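You operate a simulated robot arm through the tools that you are given. There is no shell and no other tool.

You run a simulated robot arm. Do the job below in one go: nothing can be reset, and whatever is moved stays where it is left.

TASK
Shut the flow tray down and drain it.
Fine: pump off, blue dye switch to SHUT, flow slider to 0; shut the drain again once it is empty.

The check looks at the end state, three seconds after you hand in, the way a careful person would. Anything else that was tipped, shoved, dropped, spilled or broken makes it a failure.

THE ROBOT
A 7-joint arm with a two-finger parallel gripper, fixed in place. Base frame: the origin is at the foot of the arm, x ahead of it, y to its left, z up; the work surface is at about z = 0.922. Lengths are in m, angles in degrees, forces in N, time in s.
Its first joint turns from -166.0 to 166.0 degrees. Payload 3.43 kg.
The tool frame sits at the grasp point between the pads (the TCP): z along the fingers, y along the line on which they close. The tips reach 0.03 m beyond it. The gripper opens to 0.094 m. The fingers are 0.028 m wide and 0.01 m thick; the gripper's body (0.05 by 0.096 m) begins 0.055 m behind the TCP.
Orientation is that of the tool frame in the base frame, as [roll, pitch, yaw] about the fixed x, y, z axes, in that order (R = Rz(yaw) Ry(pitch) Rx(roll)). With the fingers straight down and closing along the base's y, the tool's x points along the base's -x, its y along +y and its z along -z.

THE INTERFACE
- The arm moves only by the tool send_rows. Its argument "plan" is a list of rows, each a list of 7 numbers: the turn, a rotation vector about the tool's x, y, z in units of 8 degrees (1.0 is 8 degrees), then the shift along the tool's x, y, z in units of 50 mm (1.0 is 50 mm), then the opening, from 0 (shut) to 1 (fully open). In form: [[rx, ry, rz, x, y, z, jaw], ...]. A call has 1 to 20 rows; each row shifts and turns the commanded pose from where the row before left it, along the tool's axes as they then stand. A call with a number of a shift or a turn outside -1 to 1 is refused whole. Each row takes 0.2 s and may step no farther than 0.05 m and 8.6 degrees from the row before; otherwise, or with a gripper value out of range, the whole call is refused. Where a pose cannot be reached the arm comes as near as it can. A force on the tool above 50 N (or 10 N above the force at the start of the call, whichever is more), or a blocked arm, ends the call early, and 0.2 s more pass. The fingers move at their own pace (about 0.045 m/s each) and stop on an object; they squeeze with about 35 N. The grip force told is the motor's: it shows also when the fingers shut on nothing. Time passes only in rows, and 0.2 s behind the last, so rows that do not move let the fingers close. The reply holds the time, the measured pose of the TCP, the force on the tool along the base axes, the opening and the grip force, in the units named above and with some noise, with the torque about the TCP (base axes, N m) and any sound that the robot's microphone picked up.
- Cameras (640 x 400 px; columns grow to the right, rows downward): "scene" is fixed at [0.2135, -0.506, 1.6596]; the picture's right is [0.97, -0.24, 0.00], its down [-0.13, -0.51, -0.85] and it looks along [0.21, 0.83, -0.52] (base axes); focal length 338 px, centre (320, 200). "wrist" rides on the gripper at [0.076, 0.014, -0.103] in the tool frame; the picture's right is [-0.18, 0.98, 0.00], its down [-0.75, -0.14, -0.64] and it looks along [-0.63, -0.12, 0.77] (tool axes); focal length 243 px, centre (320, 200). There is no depth. A picture from a camera that has moved, and an enlarged one, comes with that camera's place and axes in the base frame and with its lens. The place of the scene camera against the robot may be out by one fixed shift of up to 0.012 m in any direction.
- snapshot(camera): a new picture of that camera. It takes no simulated time.
- inspect(camera, box): a new picture of the part [left, top, right, bottom] of that camera's present view, enlarged. It takes no simulated time.
- finish_job(): hands the job in; it is judged then, once.

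Nothing tells you positions but the pictures and the camera data. Unless the task says otherwise, let go and move clear before handing in.

The tools are called after ">>>" as a command line: name --pt "numbers of a row" for each row, then --argument value for the rest, lists and objects as JSON in quotes. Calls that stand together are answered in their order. send_rows: Moves the arm, as the interface text tells. Its arguments: {"type":"object","properties":{"plan":{"type":"array"}},"required":["plan"]} The other tools are called the same way: snapshot (camera) takes a picture; inspect (camera, box) takes an enlarged picture of a part of a camera's view; finish_job () hands the job in.

At the start:

```text
time: 0.0
tcp_pos: [0.4753, 0.3749, 1.2592]
tcp_rot: [-179.9, -0.1, 180.0]
contact_force: [0.1, 0.9, 0.9]
ft_torque: [0.01, -0.02, -0.03]
finger_gap: 0.0938
grip_force: 0.1
```

scene: 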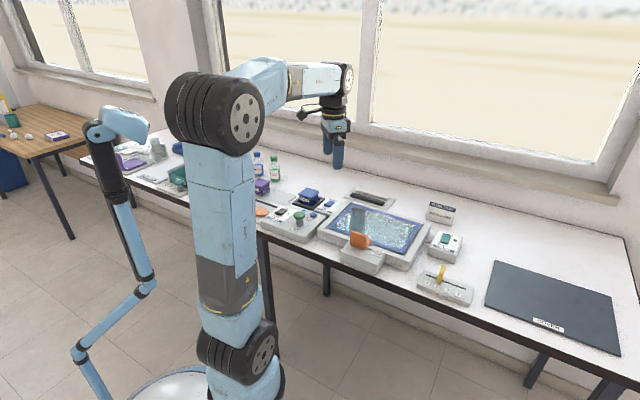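
wrist: 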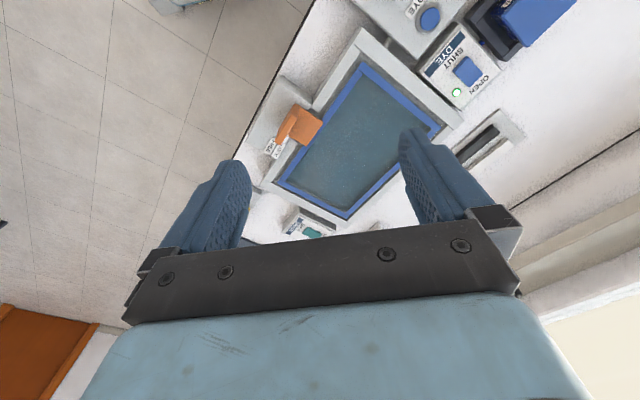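

The scene shows a flow tray with an orange lever (drain?), a dye switch box, a slider box and other controls on the bench. I'll look closer at each before moving.

>>> inspect --camera "scene" --box '[310, 180, 480, 290]'

>>> inspect --camera "scene" --box '[240, 140, 400, 260]'

>>> inspect --camera "scene" --box '[400, 190, 500, 310]'

>>> inspect --camera "wrist" --box '[240, 0, 580, 240]'

```text
3.64 times, centred on (395, 235) of scene
camera zoom: at [0.2135, -0.506, 1.6596], right [0.97, -0.24, 0.0], down [-0.13, -0.51, -0.85], along [0.21, 0.83, -0.52], focal length 1231 px, centre (47, 73)
```

zoom: 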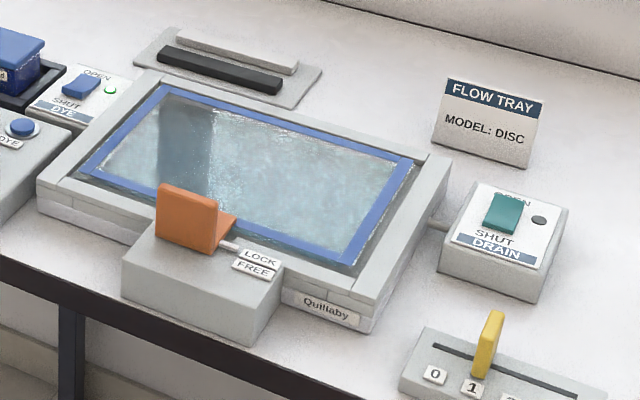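

```text
3.33 times, centred on (320, 200) of scene
camera zoom: at [0.2135, -0.506, 1.6596], right [0.97, -0.24, 0.0], down [-0.13, -0.51, -0.85], along [0.21, 0.83, -0.52], focal length 1128 px, centre (320, 200)
```

zoom: 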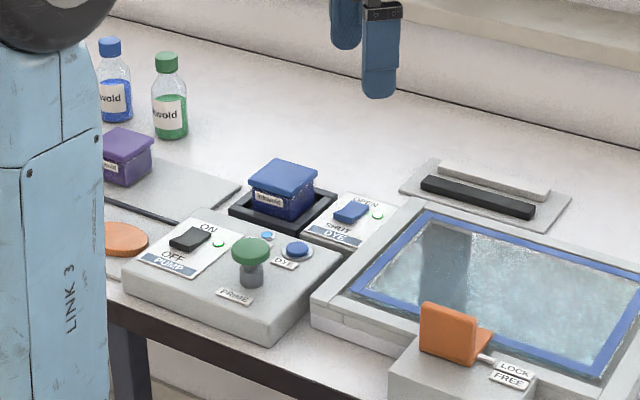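

```text
3.33 times, centred on (450, 250) of scene
camera zoom: at [0.2135, -0.506, 1.6596], right [0.97, -0.24, 0.0], down [-0.13, -0.51, -0.85], along [0.21, 0.83, -0.52], focal length 1128 px, centre (-113, 33)
```

zoom: 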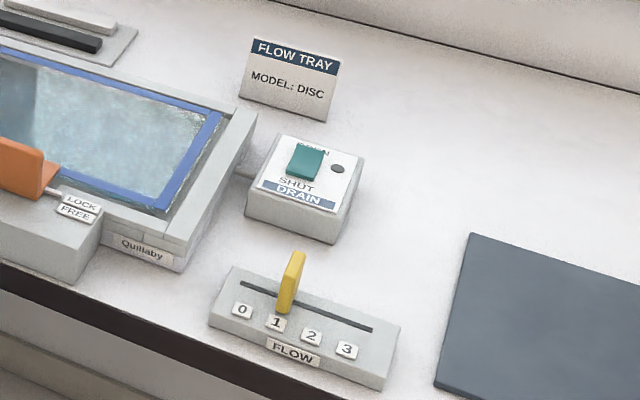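

```text
1.67 times, centred on (410, 120) of wrist
camera zoom: at [0.3985, 0.3879, 1.3622], right [0.18, 0.98, 0.0], down [0.75, -0.14, 0.64], along [0.63, -0.12, -0.77], focal length 404 px, centre (170, 333)
```

zoom: 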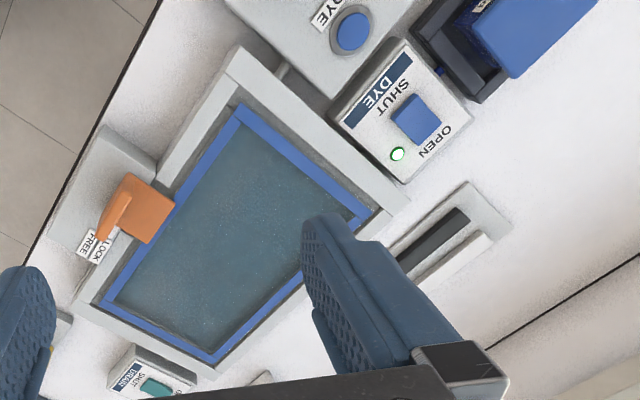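

The pump, dye, drain and flow controls sit along a bench whose edge runs about 45° to the base axes. I'll turn the tool to match the bench, then look from above the pump end.

>>> send_rows --pt "0 0 -0.95 0 0 0 1" --pt "0 0 -0.95 0 0 0 1" --pt "0 0 -0.95 0 0 0 1" --pt "0 0 -0.95 0 0 0 1" --pt "0 0 -0.95 0 0 0 1" --pt "0 0 -0.95 0 0 0 1" --pt "0 0 0 0.4 0.8 0 1" --pt "0 0 0 0.4 0.8 0 1" --pt "0 0 0 0.4 0.8 0 1" --pt "0 0 0 0.4 0.8 0 1" --pt "0 0 0 0.4 0.8 0 1" --pt "0 0 0 0 0 0 1"

>>> snapshot --camera "wrist"

>>> snapshot --camera "scene"

```text
time: 2.6
tcp_pos: [0.2627, 0.447, 1.2612]
tcp_rot: [-180.0, 0.1, -134.4]
contact_force: [0.4, 0.3, -0.1]
ft_torque: [0.0, 0.02, 0.01]
finger_gap: 0.094
grip_force: 0.1
```

```text
taken
camera wrist: at [0.1991, 0.401, 1.3624], right [-0.57, 0.82, 0.0], down [0.63, 0.44, 0.64], along [0.53, 0.37, -0.77], focal length 243 px, centre (320, 200)
```

wrist: 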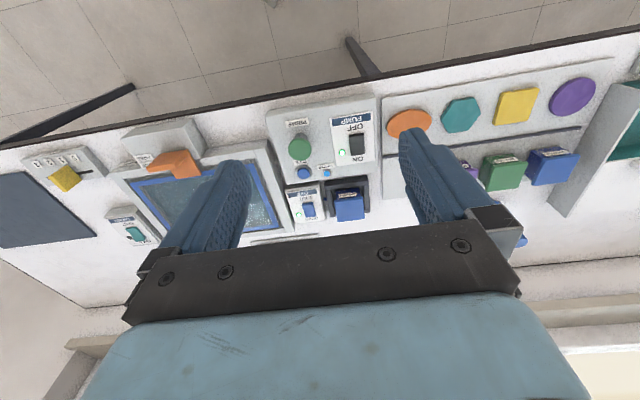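

```text
taken
```

scene: 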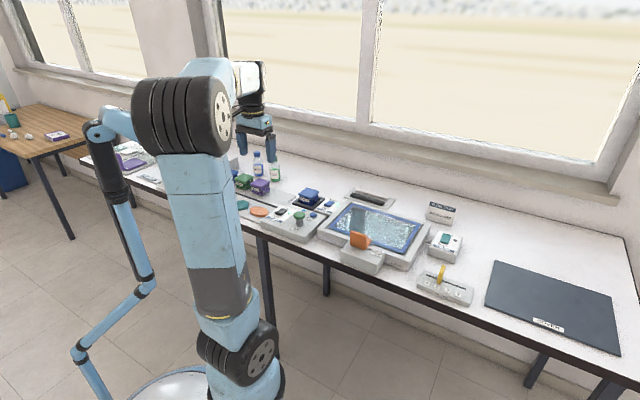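

From here the wrist camera sees the pump box, dye box, tray, drain box and slider in a row. I'll enlarge it to read the details.

>>> inspect --camera "wrist" --box '[250, 80, 410, 240]'

>>> inspect --camera "wrist" --box '[0, 100, 240, 260]'

```text
2.50 times, centred on (330, 160) of wrist
camera zoom: at [0.1991, 0.401, 1.3624], right [-0.57, 0.82, 0.0], down [0.63, 0.44, 0.64], along [0.53, 0.37, -0.77], focal length 606 px, centre (295, 300)
```

zoom: 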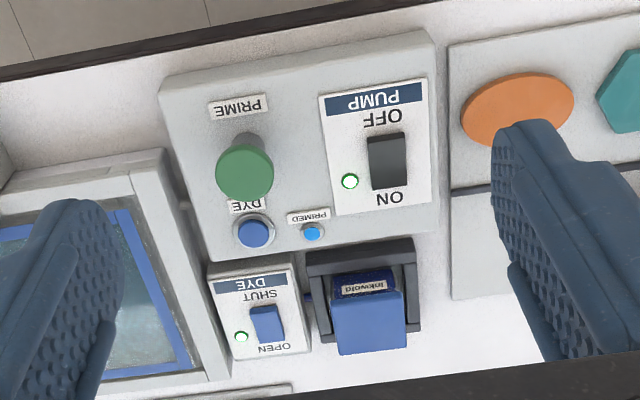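

```text
2.50 times, centred on (120, 180) of wrist
camera zoom: at [0.1991, 0.401, 1.3624], right [-0.57, 0.82, 0.0], down [0.63, 0.44, 0.64], along [0.53, 0.37, -0.77], focal length 606 px, centre (820, 250)
```

zoom: 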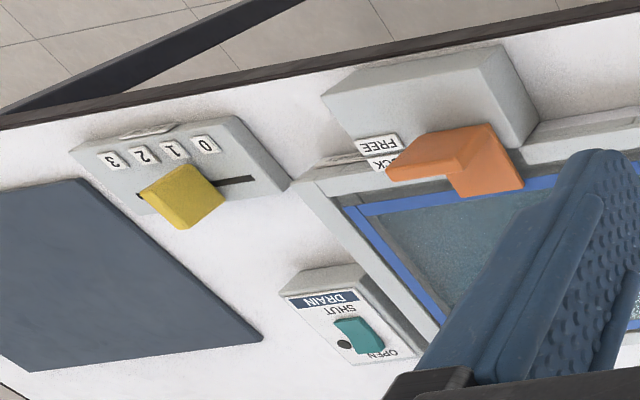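

Pump OFF, dye SHUT and drain SHUT are all the ends nearest the robot, and the pump and dye lamps are lit. I'll drop lower near the pump box for an accurate reading.

>>> send_rows --pt "0 0 0 -0.2 0.16 0.8 0.5" --pt "0 0 0 -0.2 0.16 0.8 0" --pt "0 0 0 -0.2 0.16 0.8 0" --pt "0 0 0 -0.2 0.16 0.8 0" --pt "0 0 0 -0.2 0.16 0.8 0" --pt "0 0 0 0 0 0 0"

>>> snapshot --camera "wrist"

>>> inspect --camera "wrist" --box '[200, 80, 440, 230]'

```text
time: 4.0
tcp_pos: [0.2695, 0.5068, 1.062]
tcp_rot: [-180.0, 0.1, -134.5]
contact_force: [0.2, 0.2, 0.4]
ft_torque: [0.01, 0.03, 0.0]
finger_gap: 0.0
grip_force: 24.6
```

```text
taken
camera wrist: at [0.2062, 0.4621, 1.1645], right [-0.57, 0.82, 0.0], down [0.63, 0.44, 0.64], along [0.53, 0.37, -0.77], focal length 243 px, centre (320, 200)
```

wrist: 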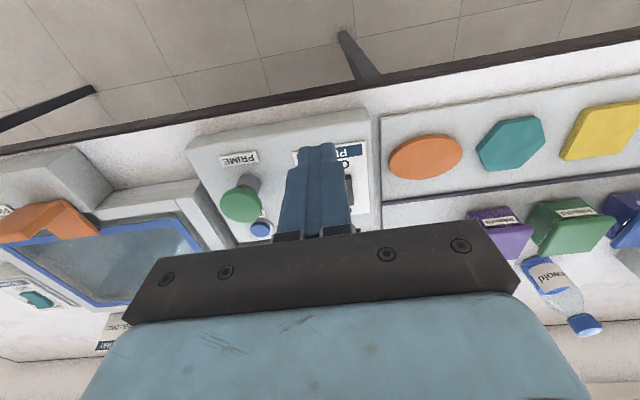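

```text
2.67 times, centred on (320, 155) of wrist
camera zoom: at [0.2062, 0.4621, 1.1645], right [-0.57, 0.82, 0.0], down [0.63, 0.44, 0.64], along [0.53, 0.37, -0.77], focal length 647 px, centre (320, 320)
```

zoom: 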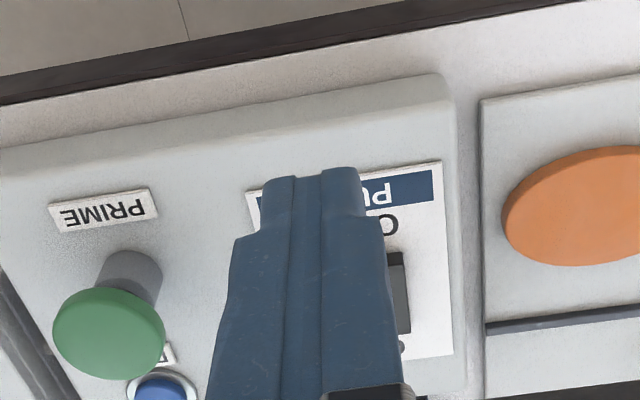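

The fingers hide the rocker from here. I'll shift sideways along the bench to get a clear close look at the pump rocker and dye switch together.

>>> send_rows --pt "0 0 0 0 -0.9 0 0" --pt "0 0 0 0 -0.9 0 0" --pt "0 0 0 0 0 0 0"

>>> snapshot --camera "wrist"

>>> inspect --camera "wrist" --box '[320, 80, 560, 230]'

```text
time: 4.8
tcp_pos: [0.3352, 0.4445, 1.0624]
tcp_rot: [179.9, 0.1, -134.4]
contact_force: [-0.3, -0.2, 0.6]
ft_torque: [-0.01, -0.02, 0.01]
finger_gap: 0.0001
grip_force: 32.8
```

```text
taken
camera wrist: at [0.2723, 0.3989, 1.1631], right [-0.57, 0.82, 0.0], down [0.63, 0.44, 0.64], along [0.53, 0.37, -0.77], focal length 243 px, centre (320, 200)
```

wrist: 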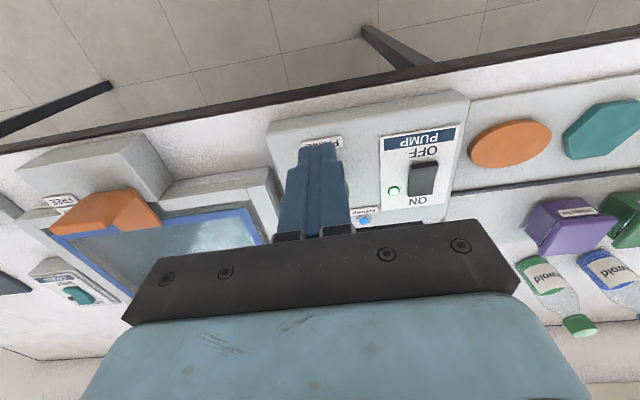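

```text
2.67 times, centred on (440, 155) of wrist
camera zoom: at [0.2723, 0.3989, 1.1631], right [-0.57, 0.82, 0.0], down [0.63, 0.44, 0.64], along [0.53, 0.37, -0.77], focal length 647 px, centre (0, 320)
```

zoom: 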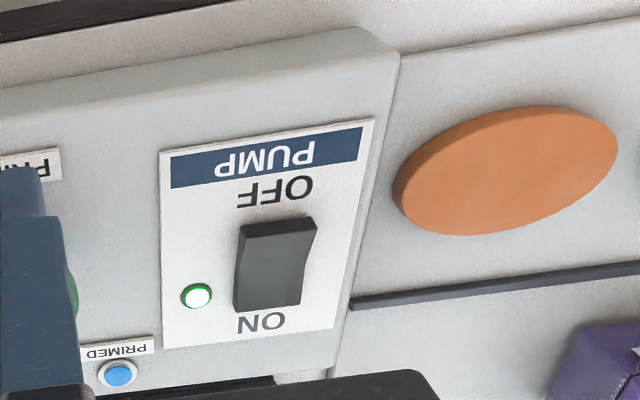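

The pump rocker's raised OFF end is at about 0.63 m out along the bench normal, with its top near z = 0.942. I'll bring the closed fingertips just above that end, stopping about 2 cm short.

>>> send_rows --pt "0 0 0 -0.495 0.657 0 0" --pt "0 0 0 -0.495 0.657 0 0" --pt "0 0 0 -0.495 0.657 0 0" --pt "0 0 0 0 0 0.7 0" --pt "0 0 0 0 0 0.7 0" --pt "0 0 0 0 0 0 0" --pt "0 0 0 0 0 0 0"

>>> snapshot --camera "wrist"

>>> inspect --camera "wrist" --box '[240, 120, 420, 240]'

>>> inspect --camera "scene" --box '[230, 150, 360, 250]'

```text
time: 6.4
tcp_pos: [0.3126, 0.567, 0.989]
tcp_rot: [180.0, 0.0, -134.4]
contact_force: [0.1, 0.6, -0.8]
ft_torque: [-0.01, 0.01, -0.02]
finger_gap: 0.0001
grip_force: 33.0
```

```text
taken
camera wrist: at [0.2489, 0.5214, 1.0911], right [-0.57, 0.82, 0.0], down [0.63, 0.44, 0.64], along [0.53, 0.37, -0.77], focal length 243 px, centre (320, 200)
```

wrist: 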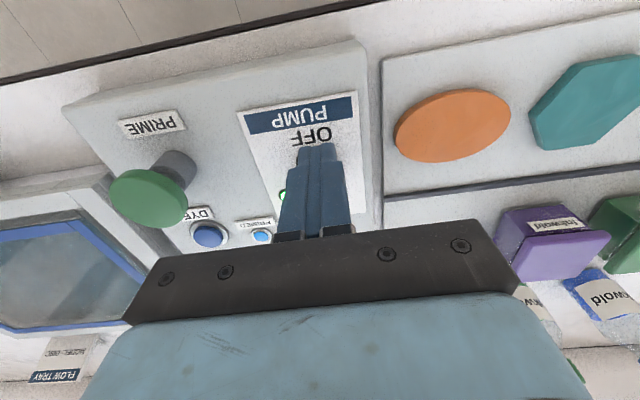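

```text
3.33 times, centred on (330, 180) of wrist
camera zoom: at [0.2489, 0.5214, 1.0911], right [-0.57, 0.82, 0.0], down [0.63, 0.44, 0.64], along [0.53, 0.37, -0.77], focal length 809 px, centre (287, 267)
```

zoom: 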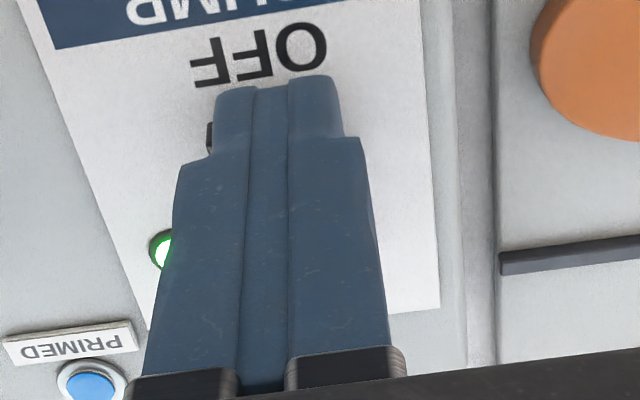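

```text
4.00 times, centred on (295, 200) of scene
camera zoom: at [0.2135, -0.506, 1.6596], right [0.97, -0.24, 0.0], down [-0.13, -0.51, -0.85], along [0.21, 0.83, -0.52], focal length 1354 px, centre (420, 200)
```

zoom: 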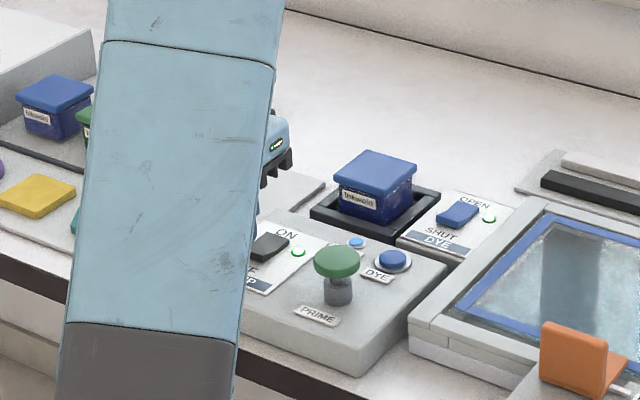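

The tips are over the OFF end of the pump rocker. I'll lower gently in small steps and watch the force.

>>> send_rows --pt "0 0 0 -0.06 -0.04 0.24 0" --pt "0 0 0 0 0 0.04 0" --pt "0 0 0 0 0 0.04 0" --pt "0 0 0 0 0 0.04 0" --pt "0 0 0 0 0 0.04 0"

>>> inspect --camera "scene" --box '[270, 180, 350, 240]'

>>> inspect --camera "wrist" --box '[240, 120, 420, 240]'

```text
time: 7.6
tcp_pos: [0.3164, 0.5677, 0.9741]
tcp_rot: [179.9, 0.4, -134.4]
contact_force: [-0.6, -4.3, 44.3]
ft_torque: [0.28, -0.44, 0.24]
finger_gap: 0.0
grip_force: 32.6
heard: click
```

```text
6.67 times, centred on (310, 210) of scene
camera zoom: at [0.2135, -0.506, 1.6596], right [0.97, -0.24, 0.0], down [-0.13, -0.51, -0.85], along [0.21, 0.83, -0.52], focal length 2256 px, centre (387, 133)
```

zoom: 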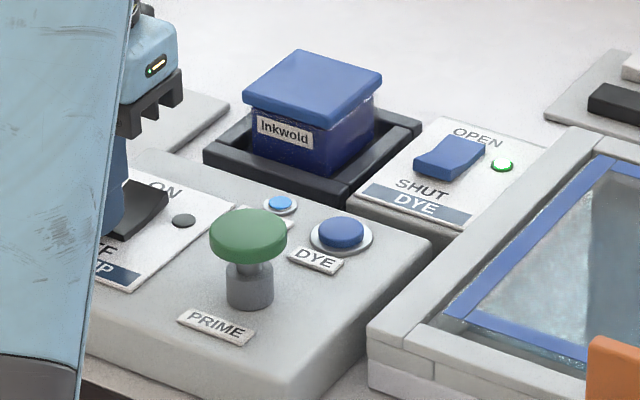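

```text
3.33 times, centred on (330, 180) of wrist
camera zoom: at [0.2529, 0.5214, 1.0752], right [-0.57, 0.82, 0.0], down [0.63, 0.44, 0.65], along [0.53, 0.37, -0.76], focal length 809 px, centre (287, 267)
```

zoom: 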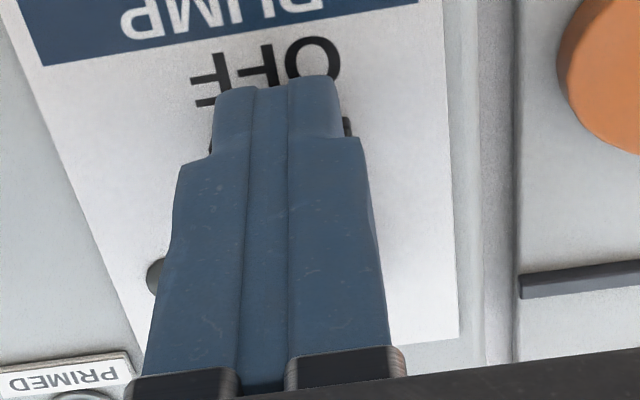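

The pump clicked and its lamp is out. I'll lift straight up and move across for a clear side view of the dye switch.

>>> send_rows --pt "0 0 0 0 0 -0.5 0" --pt "0 0 0 0 0 -0.7 0" --pt "0 0 0 0 0 -0.7 0" --pt "0 0 0 -0.256 -0.824 0 0" --pt "0 0 0 -0.256 -0.824 0 0" --pt "0 0 0 -0.256 -0.824 0 0" --pt "0 0 0 -0.256 -0.824 0 0" --pt "0 0 0 -0.256 -0.824 0 0" --pt "0 0 0 0 0 0 0" --pt "0 0 0 0 0 0 0"

>>> snapshot --camera "wrist"

>>> inspect --camera "wrist" --box '[320, 80, 560, 230]'

>>> snapshot --camera "scene"

```text
time: 9.8
tcp_pos: [0.5079, 0.468, 1.0632]
tcp_rot: [-180.0, 0.0, -134.4]
contact_force: [0.1, 0.0, -0.2]
ft_torque: [0.0, -0.02, 0.0]
finger_gap: 0.0001
grip_force: 32.7
```

```text
taken
camera wrist: at [0.4446, 0.424, 1.1655], right [-0.57, 0.82, 0.0], down [0.63, 0.44, 0.64], along [0.53, 0.37, -0.77], focal length 243 px, centre (320, 200)
```

wrist: 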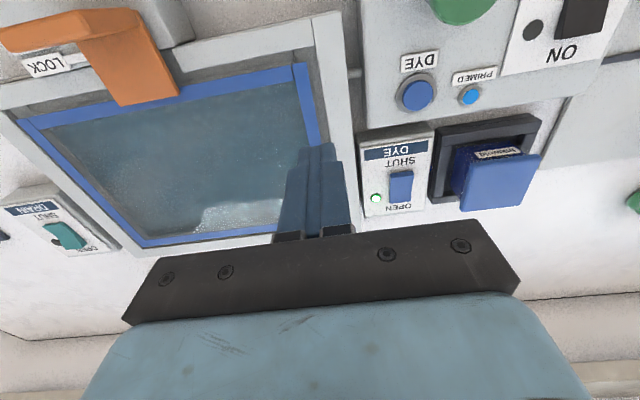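

```text
2.67 times, centred on (440, 155) of wrist
camera zoom: at [0.4446, 0.424, 1.1655], right [-0.57, 0.82, 0.0], down [0.63, 0.44, 0.64], along [0.53, 0.37, -0.77], focal length 647 px, centre (0, 320)
```

zoom: 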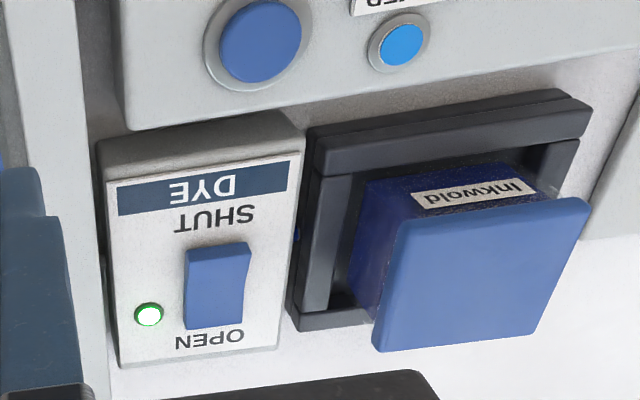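

```text
taken
```

scene: 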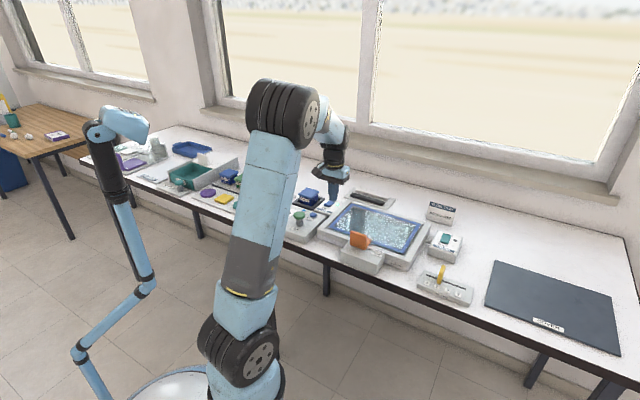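

The dye rocker is the same size as the pump's; its raised SHUT end is at about 0.782 m out, and the ink box lid beside it is near z = 0.99. I'll go over the SHUT end a little off-centre, away from the ink box.

>>> send_rows --pt "0 0 0 -0.627 0.471 0 0" --pt "0 0 0 -0.627 0.471 0 0" --pt "0 0 0 -0.627 0.471 0 0" --pt "0 0 0 0 0 0.7 0" --pt "0 0 0 0 0 0.7 0" --pt "0 0 0 0 0 0 0" --pt "0 0 0 0 0 0 0"

>>> inspect --camera "wrist" --box '[220, 90, 440, 240]'

>>> inspect --camera "scene" --box '[290, 160, 370, 220]'

```text
time: 11.4
tcp_pos: [0.5208, 0.5879, 0.995]
tcp_rot: [180.0, 0.0, -134.4]
contact_force: [-0.3, -0.3, 0.1]
ft_torque: [0.02, 0.01, 0.01]
finger_gap: 0.0001
grip_force: 33.3
```

```text
2.67 times, centred on (330, 165) of wrist
camera zoom: at [0.458, 0.5422, 1.097], right [-0.57, 0.82, 0.0], down [0.63, 0.44, 0.64], along [0.53, 0.37, -0.77], focal length 647 px, centre (293, 293)
```

zoom: 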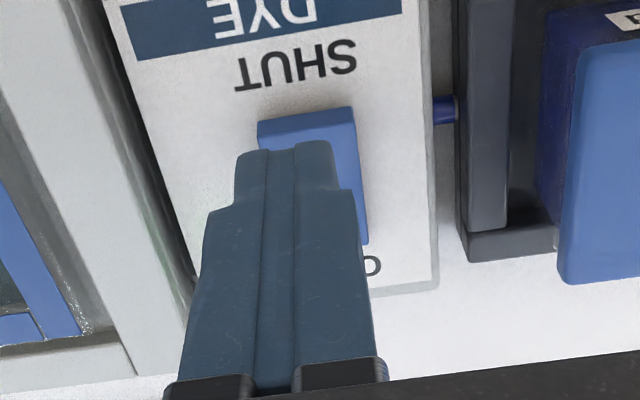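

```text
6.67 times, centred on (330, 190) of scene
camera zoom: at [0.2135, -0.506, 1.6596], right [0.97, -0.24, 0.0], down [-0.13, -0.51, -0.85], along [0.21, 0.83, -0.52], focal length 2256 px, centre (253, 267)
```

zoom: 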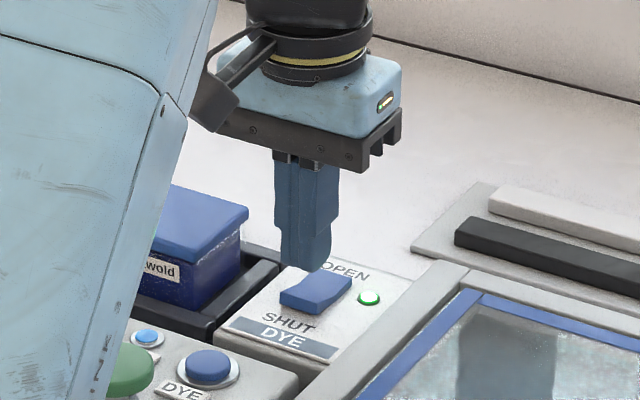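

The tips sit over the dye switch's SHUT end with the gripper body well above the ink box lid. I'll press down gently.

>>> send_rows --pt "0 0 0 0.06 0.04 0.24 0" --pt "0 0 0 0 0 0.06 0" --pt "0 0 0 0 0 0.04 0" --pt "0 0 0 0 0 0.04 0" --pt "0 0 0 0 0 0.04 0"

>>> inspect --camera "scene" --box '[290, 160, 370, 220]'

```text
time: 12.6
tcp_pos: [0.5225, 0.5846, 0.9748]
tcp_rot: [179.9, -0.1, -134.3]
contact_force: [0.3, 0.1, 0.2]
ft_torque: [0.01, -0.04, 0.04]
finger_gap: 0.0
grip_force: 33.0
```

```text
6.67 times, centred on (330, 190) of scene
camera zoom: at [0.2135, -0.506, 1.6596], right [0.97, -0.24, 0.0], down [-0.13, -0.51, -0.85], along [0.21, 0.83, -0.52], focal length 2256 px, centre (253, 267)
```

zoom: 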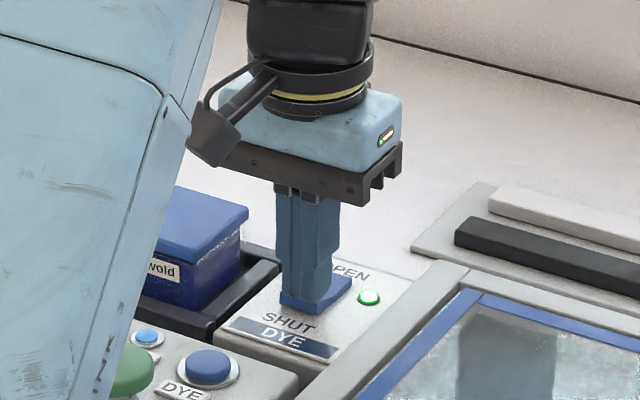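

No contact yet at tip height 0.945. I'll continue down in 2 mm steps.

>>> send_rows --pt "0 0 0 0 0 0.04 0" --pt "0 0 0 0 0 0.04 0" --pt "0 0 0 0 0 0.04 0" --pt "0 0 0 0 0 0 0"

>>> inspect --camera "scene" --box '[290, 160, 370, 220]'

```text
time: 13.6
tcp_pos: [0.5214, 0.5844, 0.9695]
tcp_rot: [-180.0, 0.3, -134.4]
contact_force: [3.9, 2.2, 17.7]
ft_torque: [0.24, -0.26, 0.06]
finger_gap: 0.0001
grip_force: 33.0
heard: click
```

```text
6.67 times, centred on (330, 190) of scene
camera zoom: at [0.2135, -0.506, 1.6596], right [0.97, -0.24, 0.0], down [-0.13, -0.51, -0.85], along [0.21, 0.83, -0.52], focal length 2256 px, centre (253, 267)
```

zoom: 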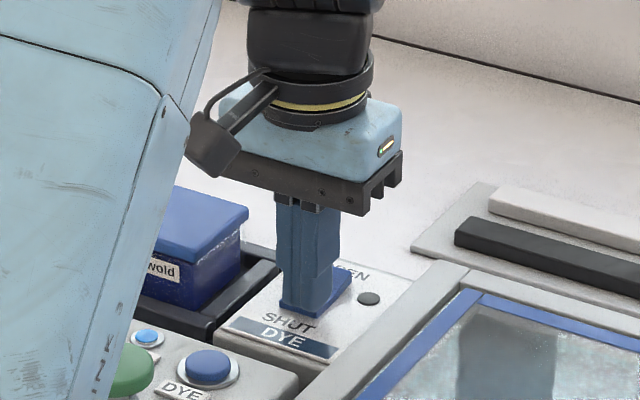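

The dye switch clicked to SHUT and its lamp is out. I'll lift high over the tray and travel to the flow slider end.

>>> send_rows --pt "0 0 0 0 0 -0.6 0" --pt "0 0 0 0 0 -0.95 0" --pt "0 0 0 0 0 -0.95 0" --pt "0 0 0 0 0 -0.95 0" --pt "0 0 0 0 0 -0.4 0" --pt "0 0 0 0.5164 -0.7164 0 0" --pt "0 0 0 0.5164 -0.7164 0 0" --pt "0 0 0 0.5164 -0.7164 0 0" --pt "0 0 0 0.5164 -0.7164 0 0" --pt "0 0 0 0.5164 -0.7164 0 0" --pt "0 0 0 0.5164 -0.7164 0 0" --pt "0 0 0 0.5164 -0.7164 0 0" --pt "0 0 0 0.5164 -0.7164 0 0" --pt "0 0 0 0.5164 -0.7164 0 0" --pt "0 0 0 0.5164 -0.7164 0 0" --pt "0 0 0 0.5164 -0.7164 0 0" --pt "0 0 0 0 0 0 0" --pt "0 0 0 0 0 0 0"

>>> snapshot --camera "wrist"

>>> inspect --camera "wrist" --box '[60, 80, 300, 230]'

>>> snapshot --camera "scene"

```text
time: 17.4
tcp_pos: [0.6052, 0.1046, 1.1616]
tcp_rot: [-180.0, 0.0, -134.5]
contact_force: [-0.5, 0.4, -0.8]
ft_torque: [0.03, -0.01, 0.0]
finger_gap: 0.0002
grip_force: 32.9
```

```text
taken
camera wrist: at [0.5421, 0.059, 1.2631], right [-0.57, 0.82, 0.0], down [0.63, 0.44, 0.64], along [0.53, 0.37, -0.77], focal length 243 px, centre (320, 200)
```

wrist: 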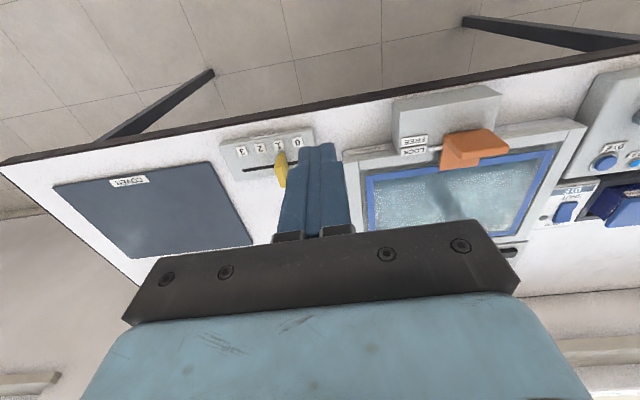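

```text
2.67 times, centred on (180, 155) of wrist
camera zoom: at [0.5421, 0.059, 1.2631], right [-0.57, 0.82, 0.0], down [0.63, 0.44, 0.64], along [0.53, 0.37, -0.77], focal length 647 px, centre (693, 320)
```

zoom: 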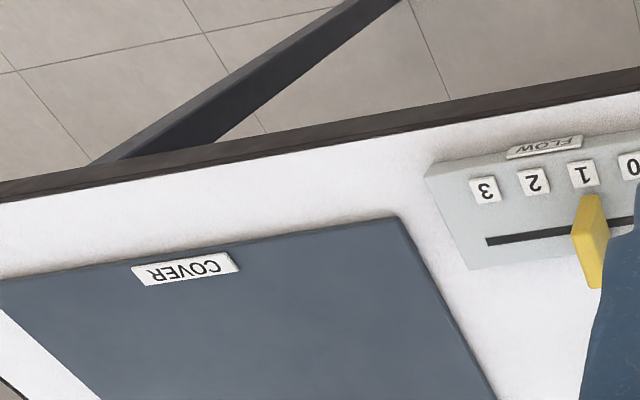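

```text
taken
```

scene: 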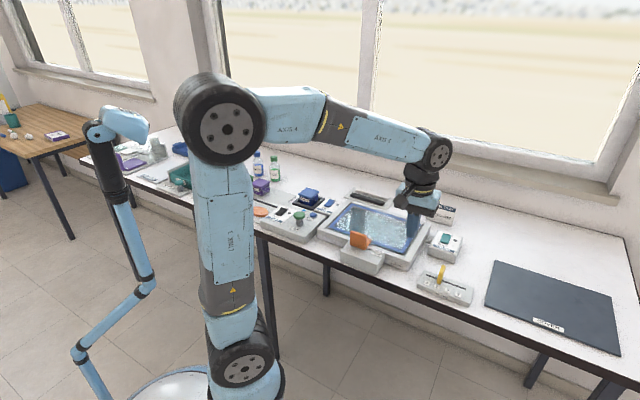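

The slider handle is near mark 1, about 0.61 m out, partly behind the fingers. I'll lower and shift sideways for a clear close view.

>>> send_rows --pt "0 0 0 0 0.4 0.8 0" --pt "0 0 0 0 0.4 0.8 0" --pt "0 0 0 0 0 0 0" --pt "0 0 0 0 0 0 0"

>>> snapshot --camera "wrist"

>>> inspect --camera "wrist" --box '[120, 80, 320, 205]'

>>> inspect --camera "scene" --box '[400, 220, 500, 310]'

```text
time: 18.4
tcp_pos: [0.5758, 0.1327, 1.084]
tcp_rot: [179.9, 0.0, -134.4]
contact_force: [0.2, 0.3, 0.1]
ft_torque: [0.01, 0.0, -0.03]
finger_gap: 0.0002
grip_force: 32.8
```

```text
taken
camera wrist: at [0.5125, 0.0874, 1.1856], right [-0.57, 0.82, 0.0], down [0.63, 0.44, 0.64], along [0.53, 0.37, -0.77], focal length 243 px, centre (320, 200)
```

wrist: 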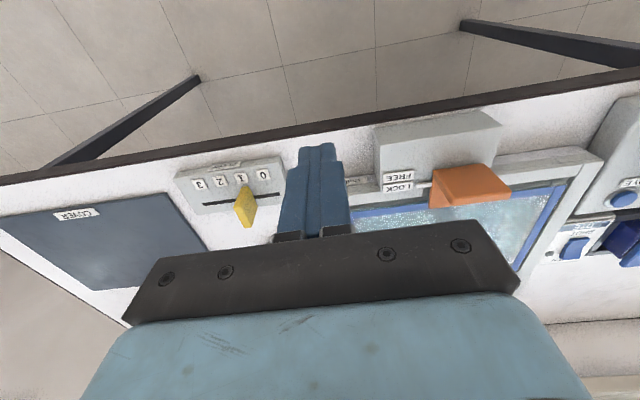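

```text
3.20 times, centred on (220, 142) of wrist
camera zoom: at [0.5125, 0.0874, 1.1856], right [-0.57, 0.82, 0.0], down [0.63, 0.44, 0.64], along [0.53, 0.37, -0.77], focal length 776 px, centre (640, 384)
```

zoom: 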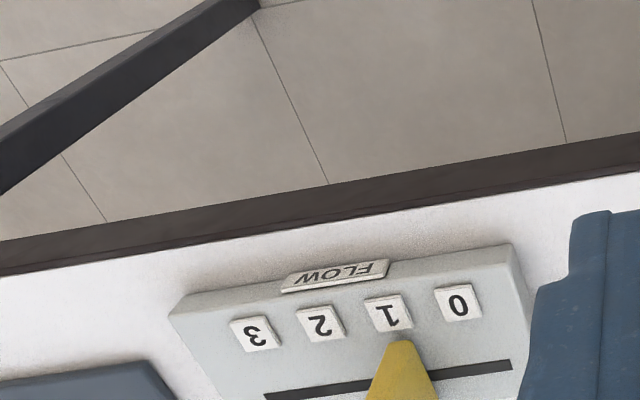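

```text
4.44 times, centred on (450, 265) of scene
camera zoom: at [0.2135, -0.506, 1.6596], right [0.97, -0.24, 0.0], down [-0.13, -0.51, -0.85], along [0.21, 0.83, -0.52], focal length 1504 px, centre (-258, -89)
```

zoom: 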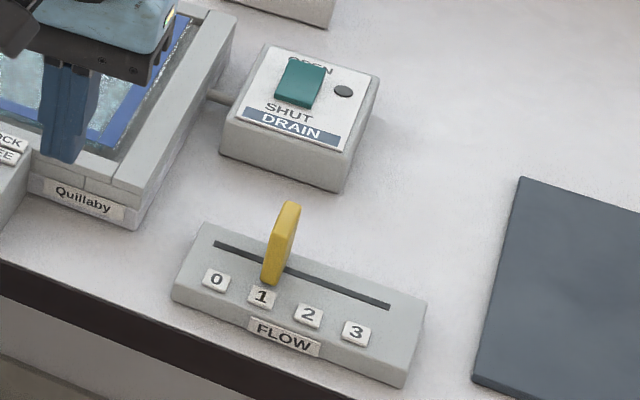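

>>> inspect --camera "wrist" --box '[150, 140, 310, 240]'

>>> inspect --camera "scene" --box '[415, 250, 485, 310]'

```text
4.00 times, centred on (230, 190) of wrist
camera zoom: at [0.5125, 0.0874, 1.1856], right [-0.57, 0.82, 0.0], down [0.63, 0.44, 0.64], along [0.53, 0.37, -0.77], focal length 970 px, centre (680, 240)
```

zoom: 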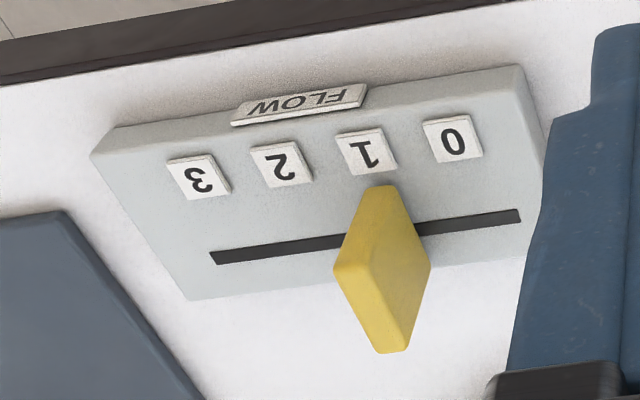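

```text
6.67 times, centred on (450, 280) of scene
camera zoom: at [0.2135, -0.506, 1.6596], right [0.97, -0.24, 0.0], down [-0.13, -0.51, -0.85], along [0.21, 0.83, -0.52], focal length 2256 px, centre (-547, -333)
```

zoom: 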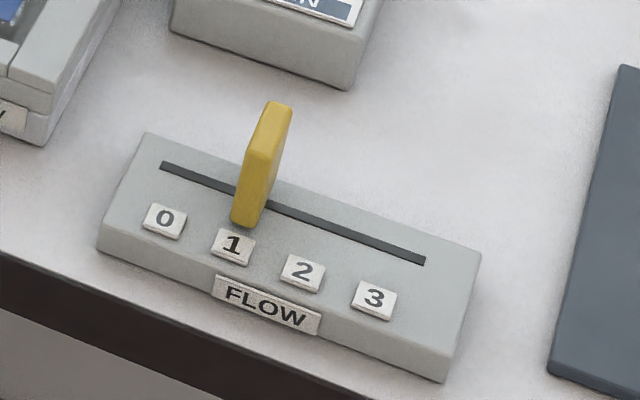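

>>> inspect --camera "wrist" --box '[215, 180, 279, 230]'

>>> inspect --camera "scene" --box '[430, 258, 462, 290]'

```text
8.00 times, centred on (247, 205) of wrist
camera zoom: at [0.5125, 0.0874, 1.1856], right [-0.57, 0.82, 0.0], down [0.63, 0.44, 0.64], along [0.53, 0.37, -0.77], focal length 1941 px, centre (904, 160)
```

zoom: 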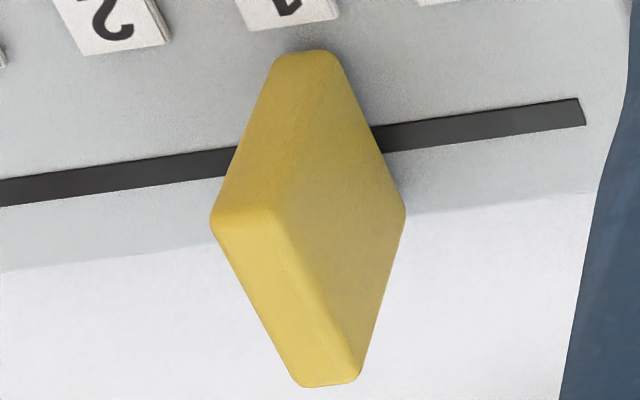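

```text
12.50 times, centred on (446, 274) of scene
camera zoom: at [0.2135, -0.506, 1.6596], right [0.97, -0.24, 0.0], down [-0.13, -0.51, -0.85], along [0.21, 0.83, -0.52], focal length 4230 px, centre (-1255, -725)
```

zoom: 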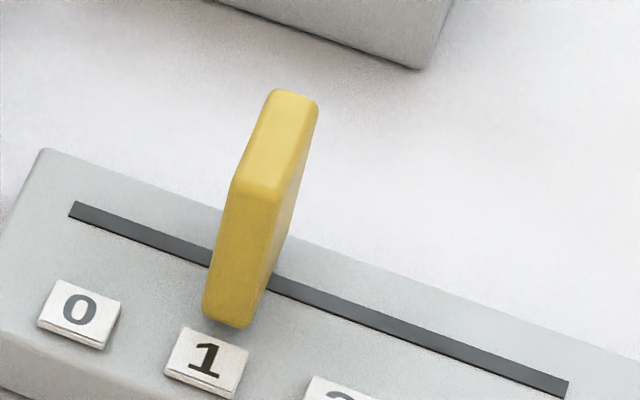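

The slider handle is an upright yellow fin at mark 1, about 0.59–0.63 m out and 10 mm thick, with its top near z = 0.972; mark 0 is 28 mm toward the tray. I'll open the jaws, straddle the fin, and check before closing.

>>> send_rows --pt "0 0 0 -0.5535 -0.5815 0 0.53" --pt "0 0 0 -0.5535 -0.5815 0 0.53" --pt "0 0 0 -0.5535 -0.5815 0 0.53" --pt "0 0 0 -0.5535 -0.5815 0 0.53" --pt "0 0 0 0 0 0.6 0.53" --pt "0 0 0 0 0 0 0.53" --pt "0 0 0 0 0 0 0.53"

>>> snapshot --camera "wrist"

>>> inspect --camera "wrist" --box '[220, 100, 420, 240]'

>>> inspect --camera "scene" --box '[400, 220, 500, 310]'

```text
time: 20.0
tcp_pos: [0.7378, 0.1322, 1.05]
tcp_rot: [-180.0, 0.0, -134.4]
contact_force: [0.3, 0.2, -0.1]
ft_torque: [0.0, 0.01, 0.0]
finger_gap: 0.0496
grip_force: 0.0
```

```text
taken
camera wrist: at [0.6743, 0.0869, 1.1519], right [-0.57, 0.82, 0.0], down [0.63, 0.44, 0.64], along [0.53, 0.37, -0.77], focal length 243 px, centre (320, 200)
```

wrist: 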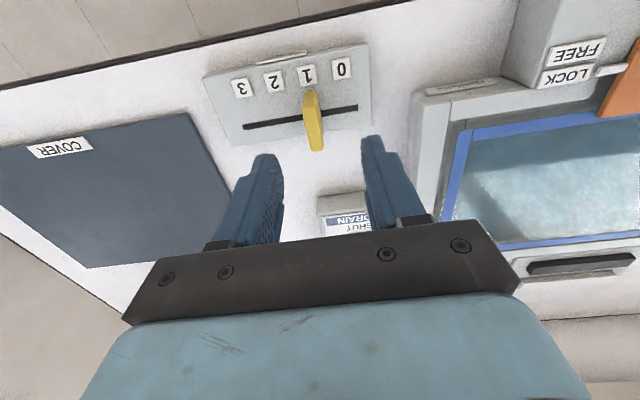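

```text
2.86 times, centred on (320, 170) of wrist
camera zoom: at [0.6743, 0.0869, 1.1519], right [-0.57, 0.82, 0.0], down [0.63, 0.44, 0.64], along [0.53, 0.37, -0.77], focal length 693 px, centre (320, 286)
```

zoom: 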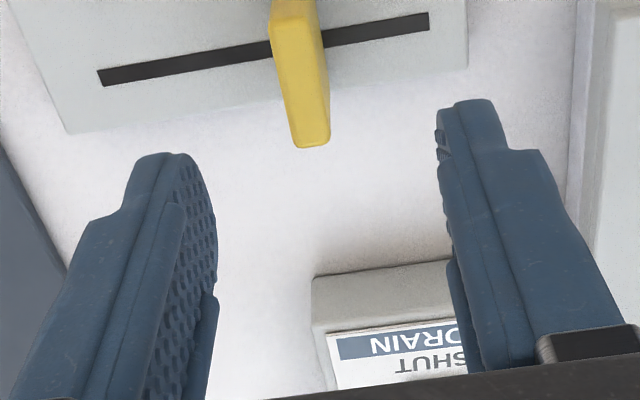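

```text
4.44 times, centred on (450, 265) of scene
camera zoom: at [0.2135, -0.506, 1.6596], right [0.97, -0.24, 0.0], down [-0.13, -0.51, -0.85], along [0.21, 0.83, -0.52], focal length 1504 px, centre (-258, -89)
```

zoom: 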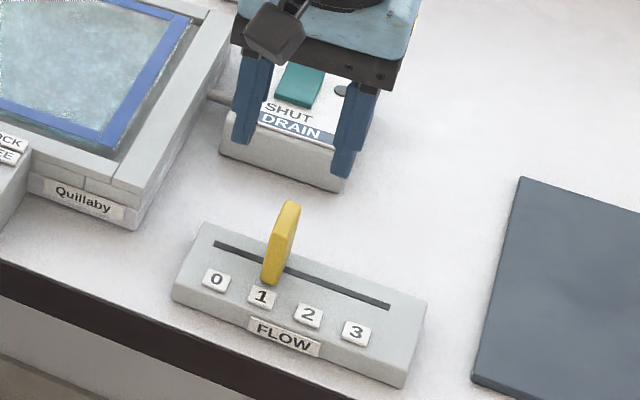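

>>> inspect --camera "wrist" --box '[256, 60, 384, 160]'

```text
4.00 times, centred on (320, 110) of wrist
camera zoom: at [0.6743, 0.0869, 1.1519], right [-0.57, 0.82, 0.0], down [0.63, 0.44, 0.64], along [0.53, 0.37, -0.77], focal length 970 px, centre (320, 560)
```

zoom: 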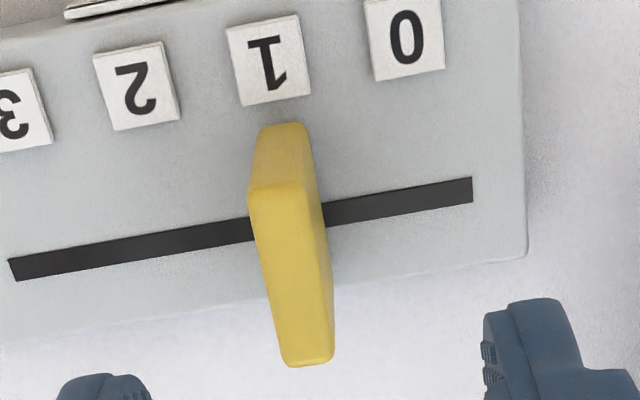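

Triangulating again puts the fin about 5 mm further from the tray than my tool centre. I'll correct sideways and lower the open jaws around it.

>>> send_rows --pt "0 0 0 -0.03 -0.11 0.4 0.53" --pt "0 0 0 0 0 0.6 0.53" --pt "0 0 0 0 0 0.4 0.53" --pt "0 0 0 0 0 0.1 0.53" --pt "0 0 0 0 0 0 0.53"

>>> inspect --camera "wrist" --box '[200, 90, 440, 240]'

>>> inspect --camera "scene" --box '[415, 240, 485, 310]'

```text
time: 21.2
tcp_pos: [0.7419, 0.1288, 0.976]
tcp_rot: [-180.0, 0.0, -134.4]
contact_force: [-0.8, 0.1, 0.4]
ft_torque: [0.02, 0.01, 0.02]
finger_gap: 0.0499
grip_force: 0.0
```

```text
2.67 times, centred on (320, 165) of wrist
camera zoom: at [0.6788, 0.0828, 1.0779], right [-0.57, 0.82, 0.0], down [0.63, 0.44, 0.64], along [0.53, 0.37, -0.77], focal length 647 px, centre (320, 293)
```

zoom: 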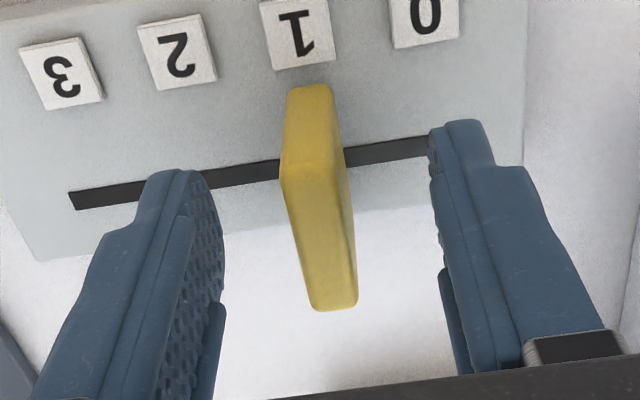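

```text
5.71 times, centred on (450, 275) of scene
camera zoom: at [0.2135, -0.506, 1.6596], right [0.97, -0.24, 0.0], down [-0.13, -0.51, -0.85], along [0.21, 0.83, -0.52], focal length 1934 px, centre (-423, -229)
```

zoom: 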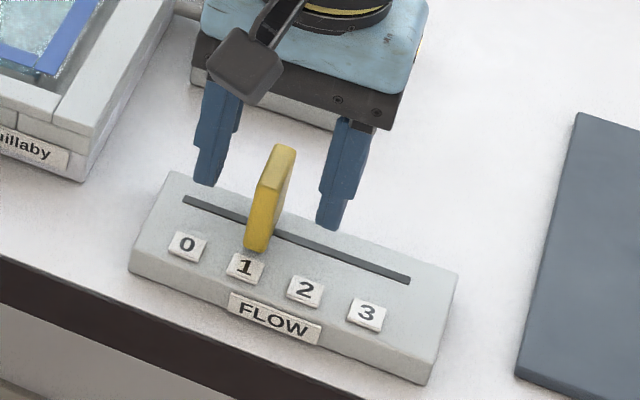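

The open jaws straddle the fin evenly. I'll lower a few millimetres more and close on it.

>>> send_rows --pt "0 0 0 0 0 0.08 0.53" --pt "0 0 0 0 0 0 0.3" --pt "0 0 0 0 0 0 0" --pt "0 0 0 0 0 0 0" --pt "0 0 0 0 0 0 0" --pt "0 0 0 0 0 0 0"

>>> inspect --camera "wrist" --box '[200, 90, 440, 240]'

>>> inspect --camera "scene" --box '[415, 240, 485, 310]'

```text
time: 22.6
tcp_pos: [0.7427, 0.1276, 0.9729]
tcp_rot: [-180.0, 0.0, -134.6]
contact_force: [0.8, 0.7, -0.1]
ft_torque: [0.06, -0.07, -1.33]
finger_gap: 0.0119
grip_force: 45.1
```

```text
2.67 times, centred on (320, 165) of wrist
camera zoom: at [0.6791, 0.0831, 1.074], right [-0.57, 0.82, 0.0], down [0.63, 0.44, 0.64], along [0.53, 0.37, -0.77], focal length 647 px, centre (320, 293)
```

zoom: 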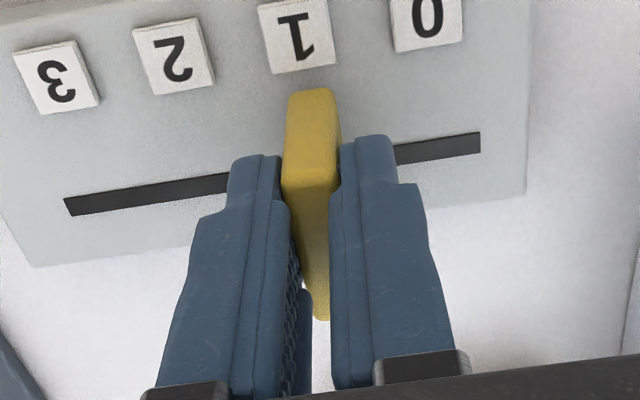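

```text
5.71 times, centred on (450, 275) of scene
camera zoom: at [0.2135, -0.506, 1.6596], right [0.97, -0.24, 0.0], down [-0.13, -0.51, -0.85], along [0.21, 0.83, -0.52], focal length 1934 px, centre (-423, -229)
```

zoom: 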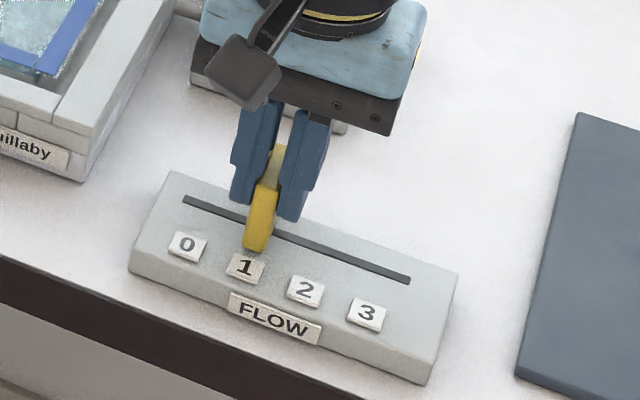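

The fin is held (gap 12 mm). I'll slide it 28 mm along the slot toward mark 0.

>>> send_rows --pt "0 0 0 0 0.094 0 0" --pt "0 0 0 0 0.094 0 0" --pt "0 0 0 0 0.094 0 0" --pt "0 0 0 0 0.094 0 0" --pt "0 0 0 0 0.094 0 0" --pt "0 0 0 0 0.094 0 0" --pt "0 0 0 0 0 0 0" --pt "0 0 0 0 0 0 0"

>>> inspect --camera "wrist" --box '[200, 90, 440, 240]'

>>> inspect --camera "scene" --box '[415, 240, 485, 310]'

```text
time: 24.4
tcp_pos: [0.722, 0.1491, 0.9725]
tcp_rot: [-180.0, 0.1, -134.4]
contact_force: [15.7, 9.3, 14.2]
ft_torque: [0.62, -0.73, -1.25]
finger_gap: 0.012
grip_force: 45.4
```

```text
2.67 times, centred on (320, 165) of wrist
camera zoom: at [0.6581, 0.1039, 1.0739], right [-0.57, 0.82, 0.0], down [0.63, 0.44, 0.64], along [0.53, 0.37, -0.77], focal length 647 px, centre (320, 293)
```

zoom: 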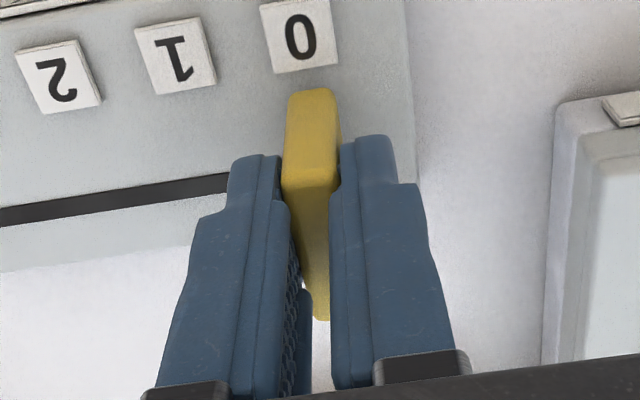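

```text
5.71 times, centred on (450, 275) of scene
camera zoom: at [0.2135, -0.506, 1.6596], right [0.97, -0.24, 0.0], down [-0.13, -0.51, -0.85], along [0.21, 0.83, -0.52], focal length 1934 px, centre (-423, -229)
```

zoom: 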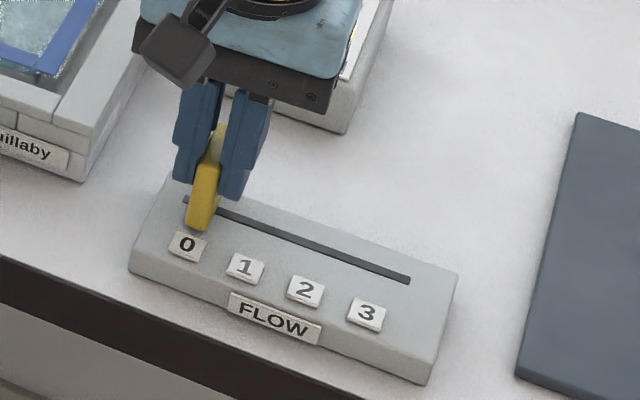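

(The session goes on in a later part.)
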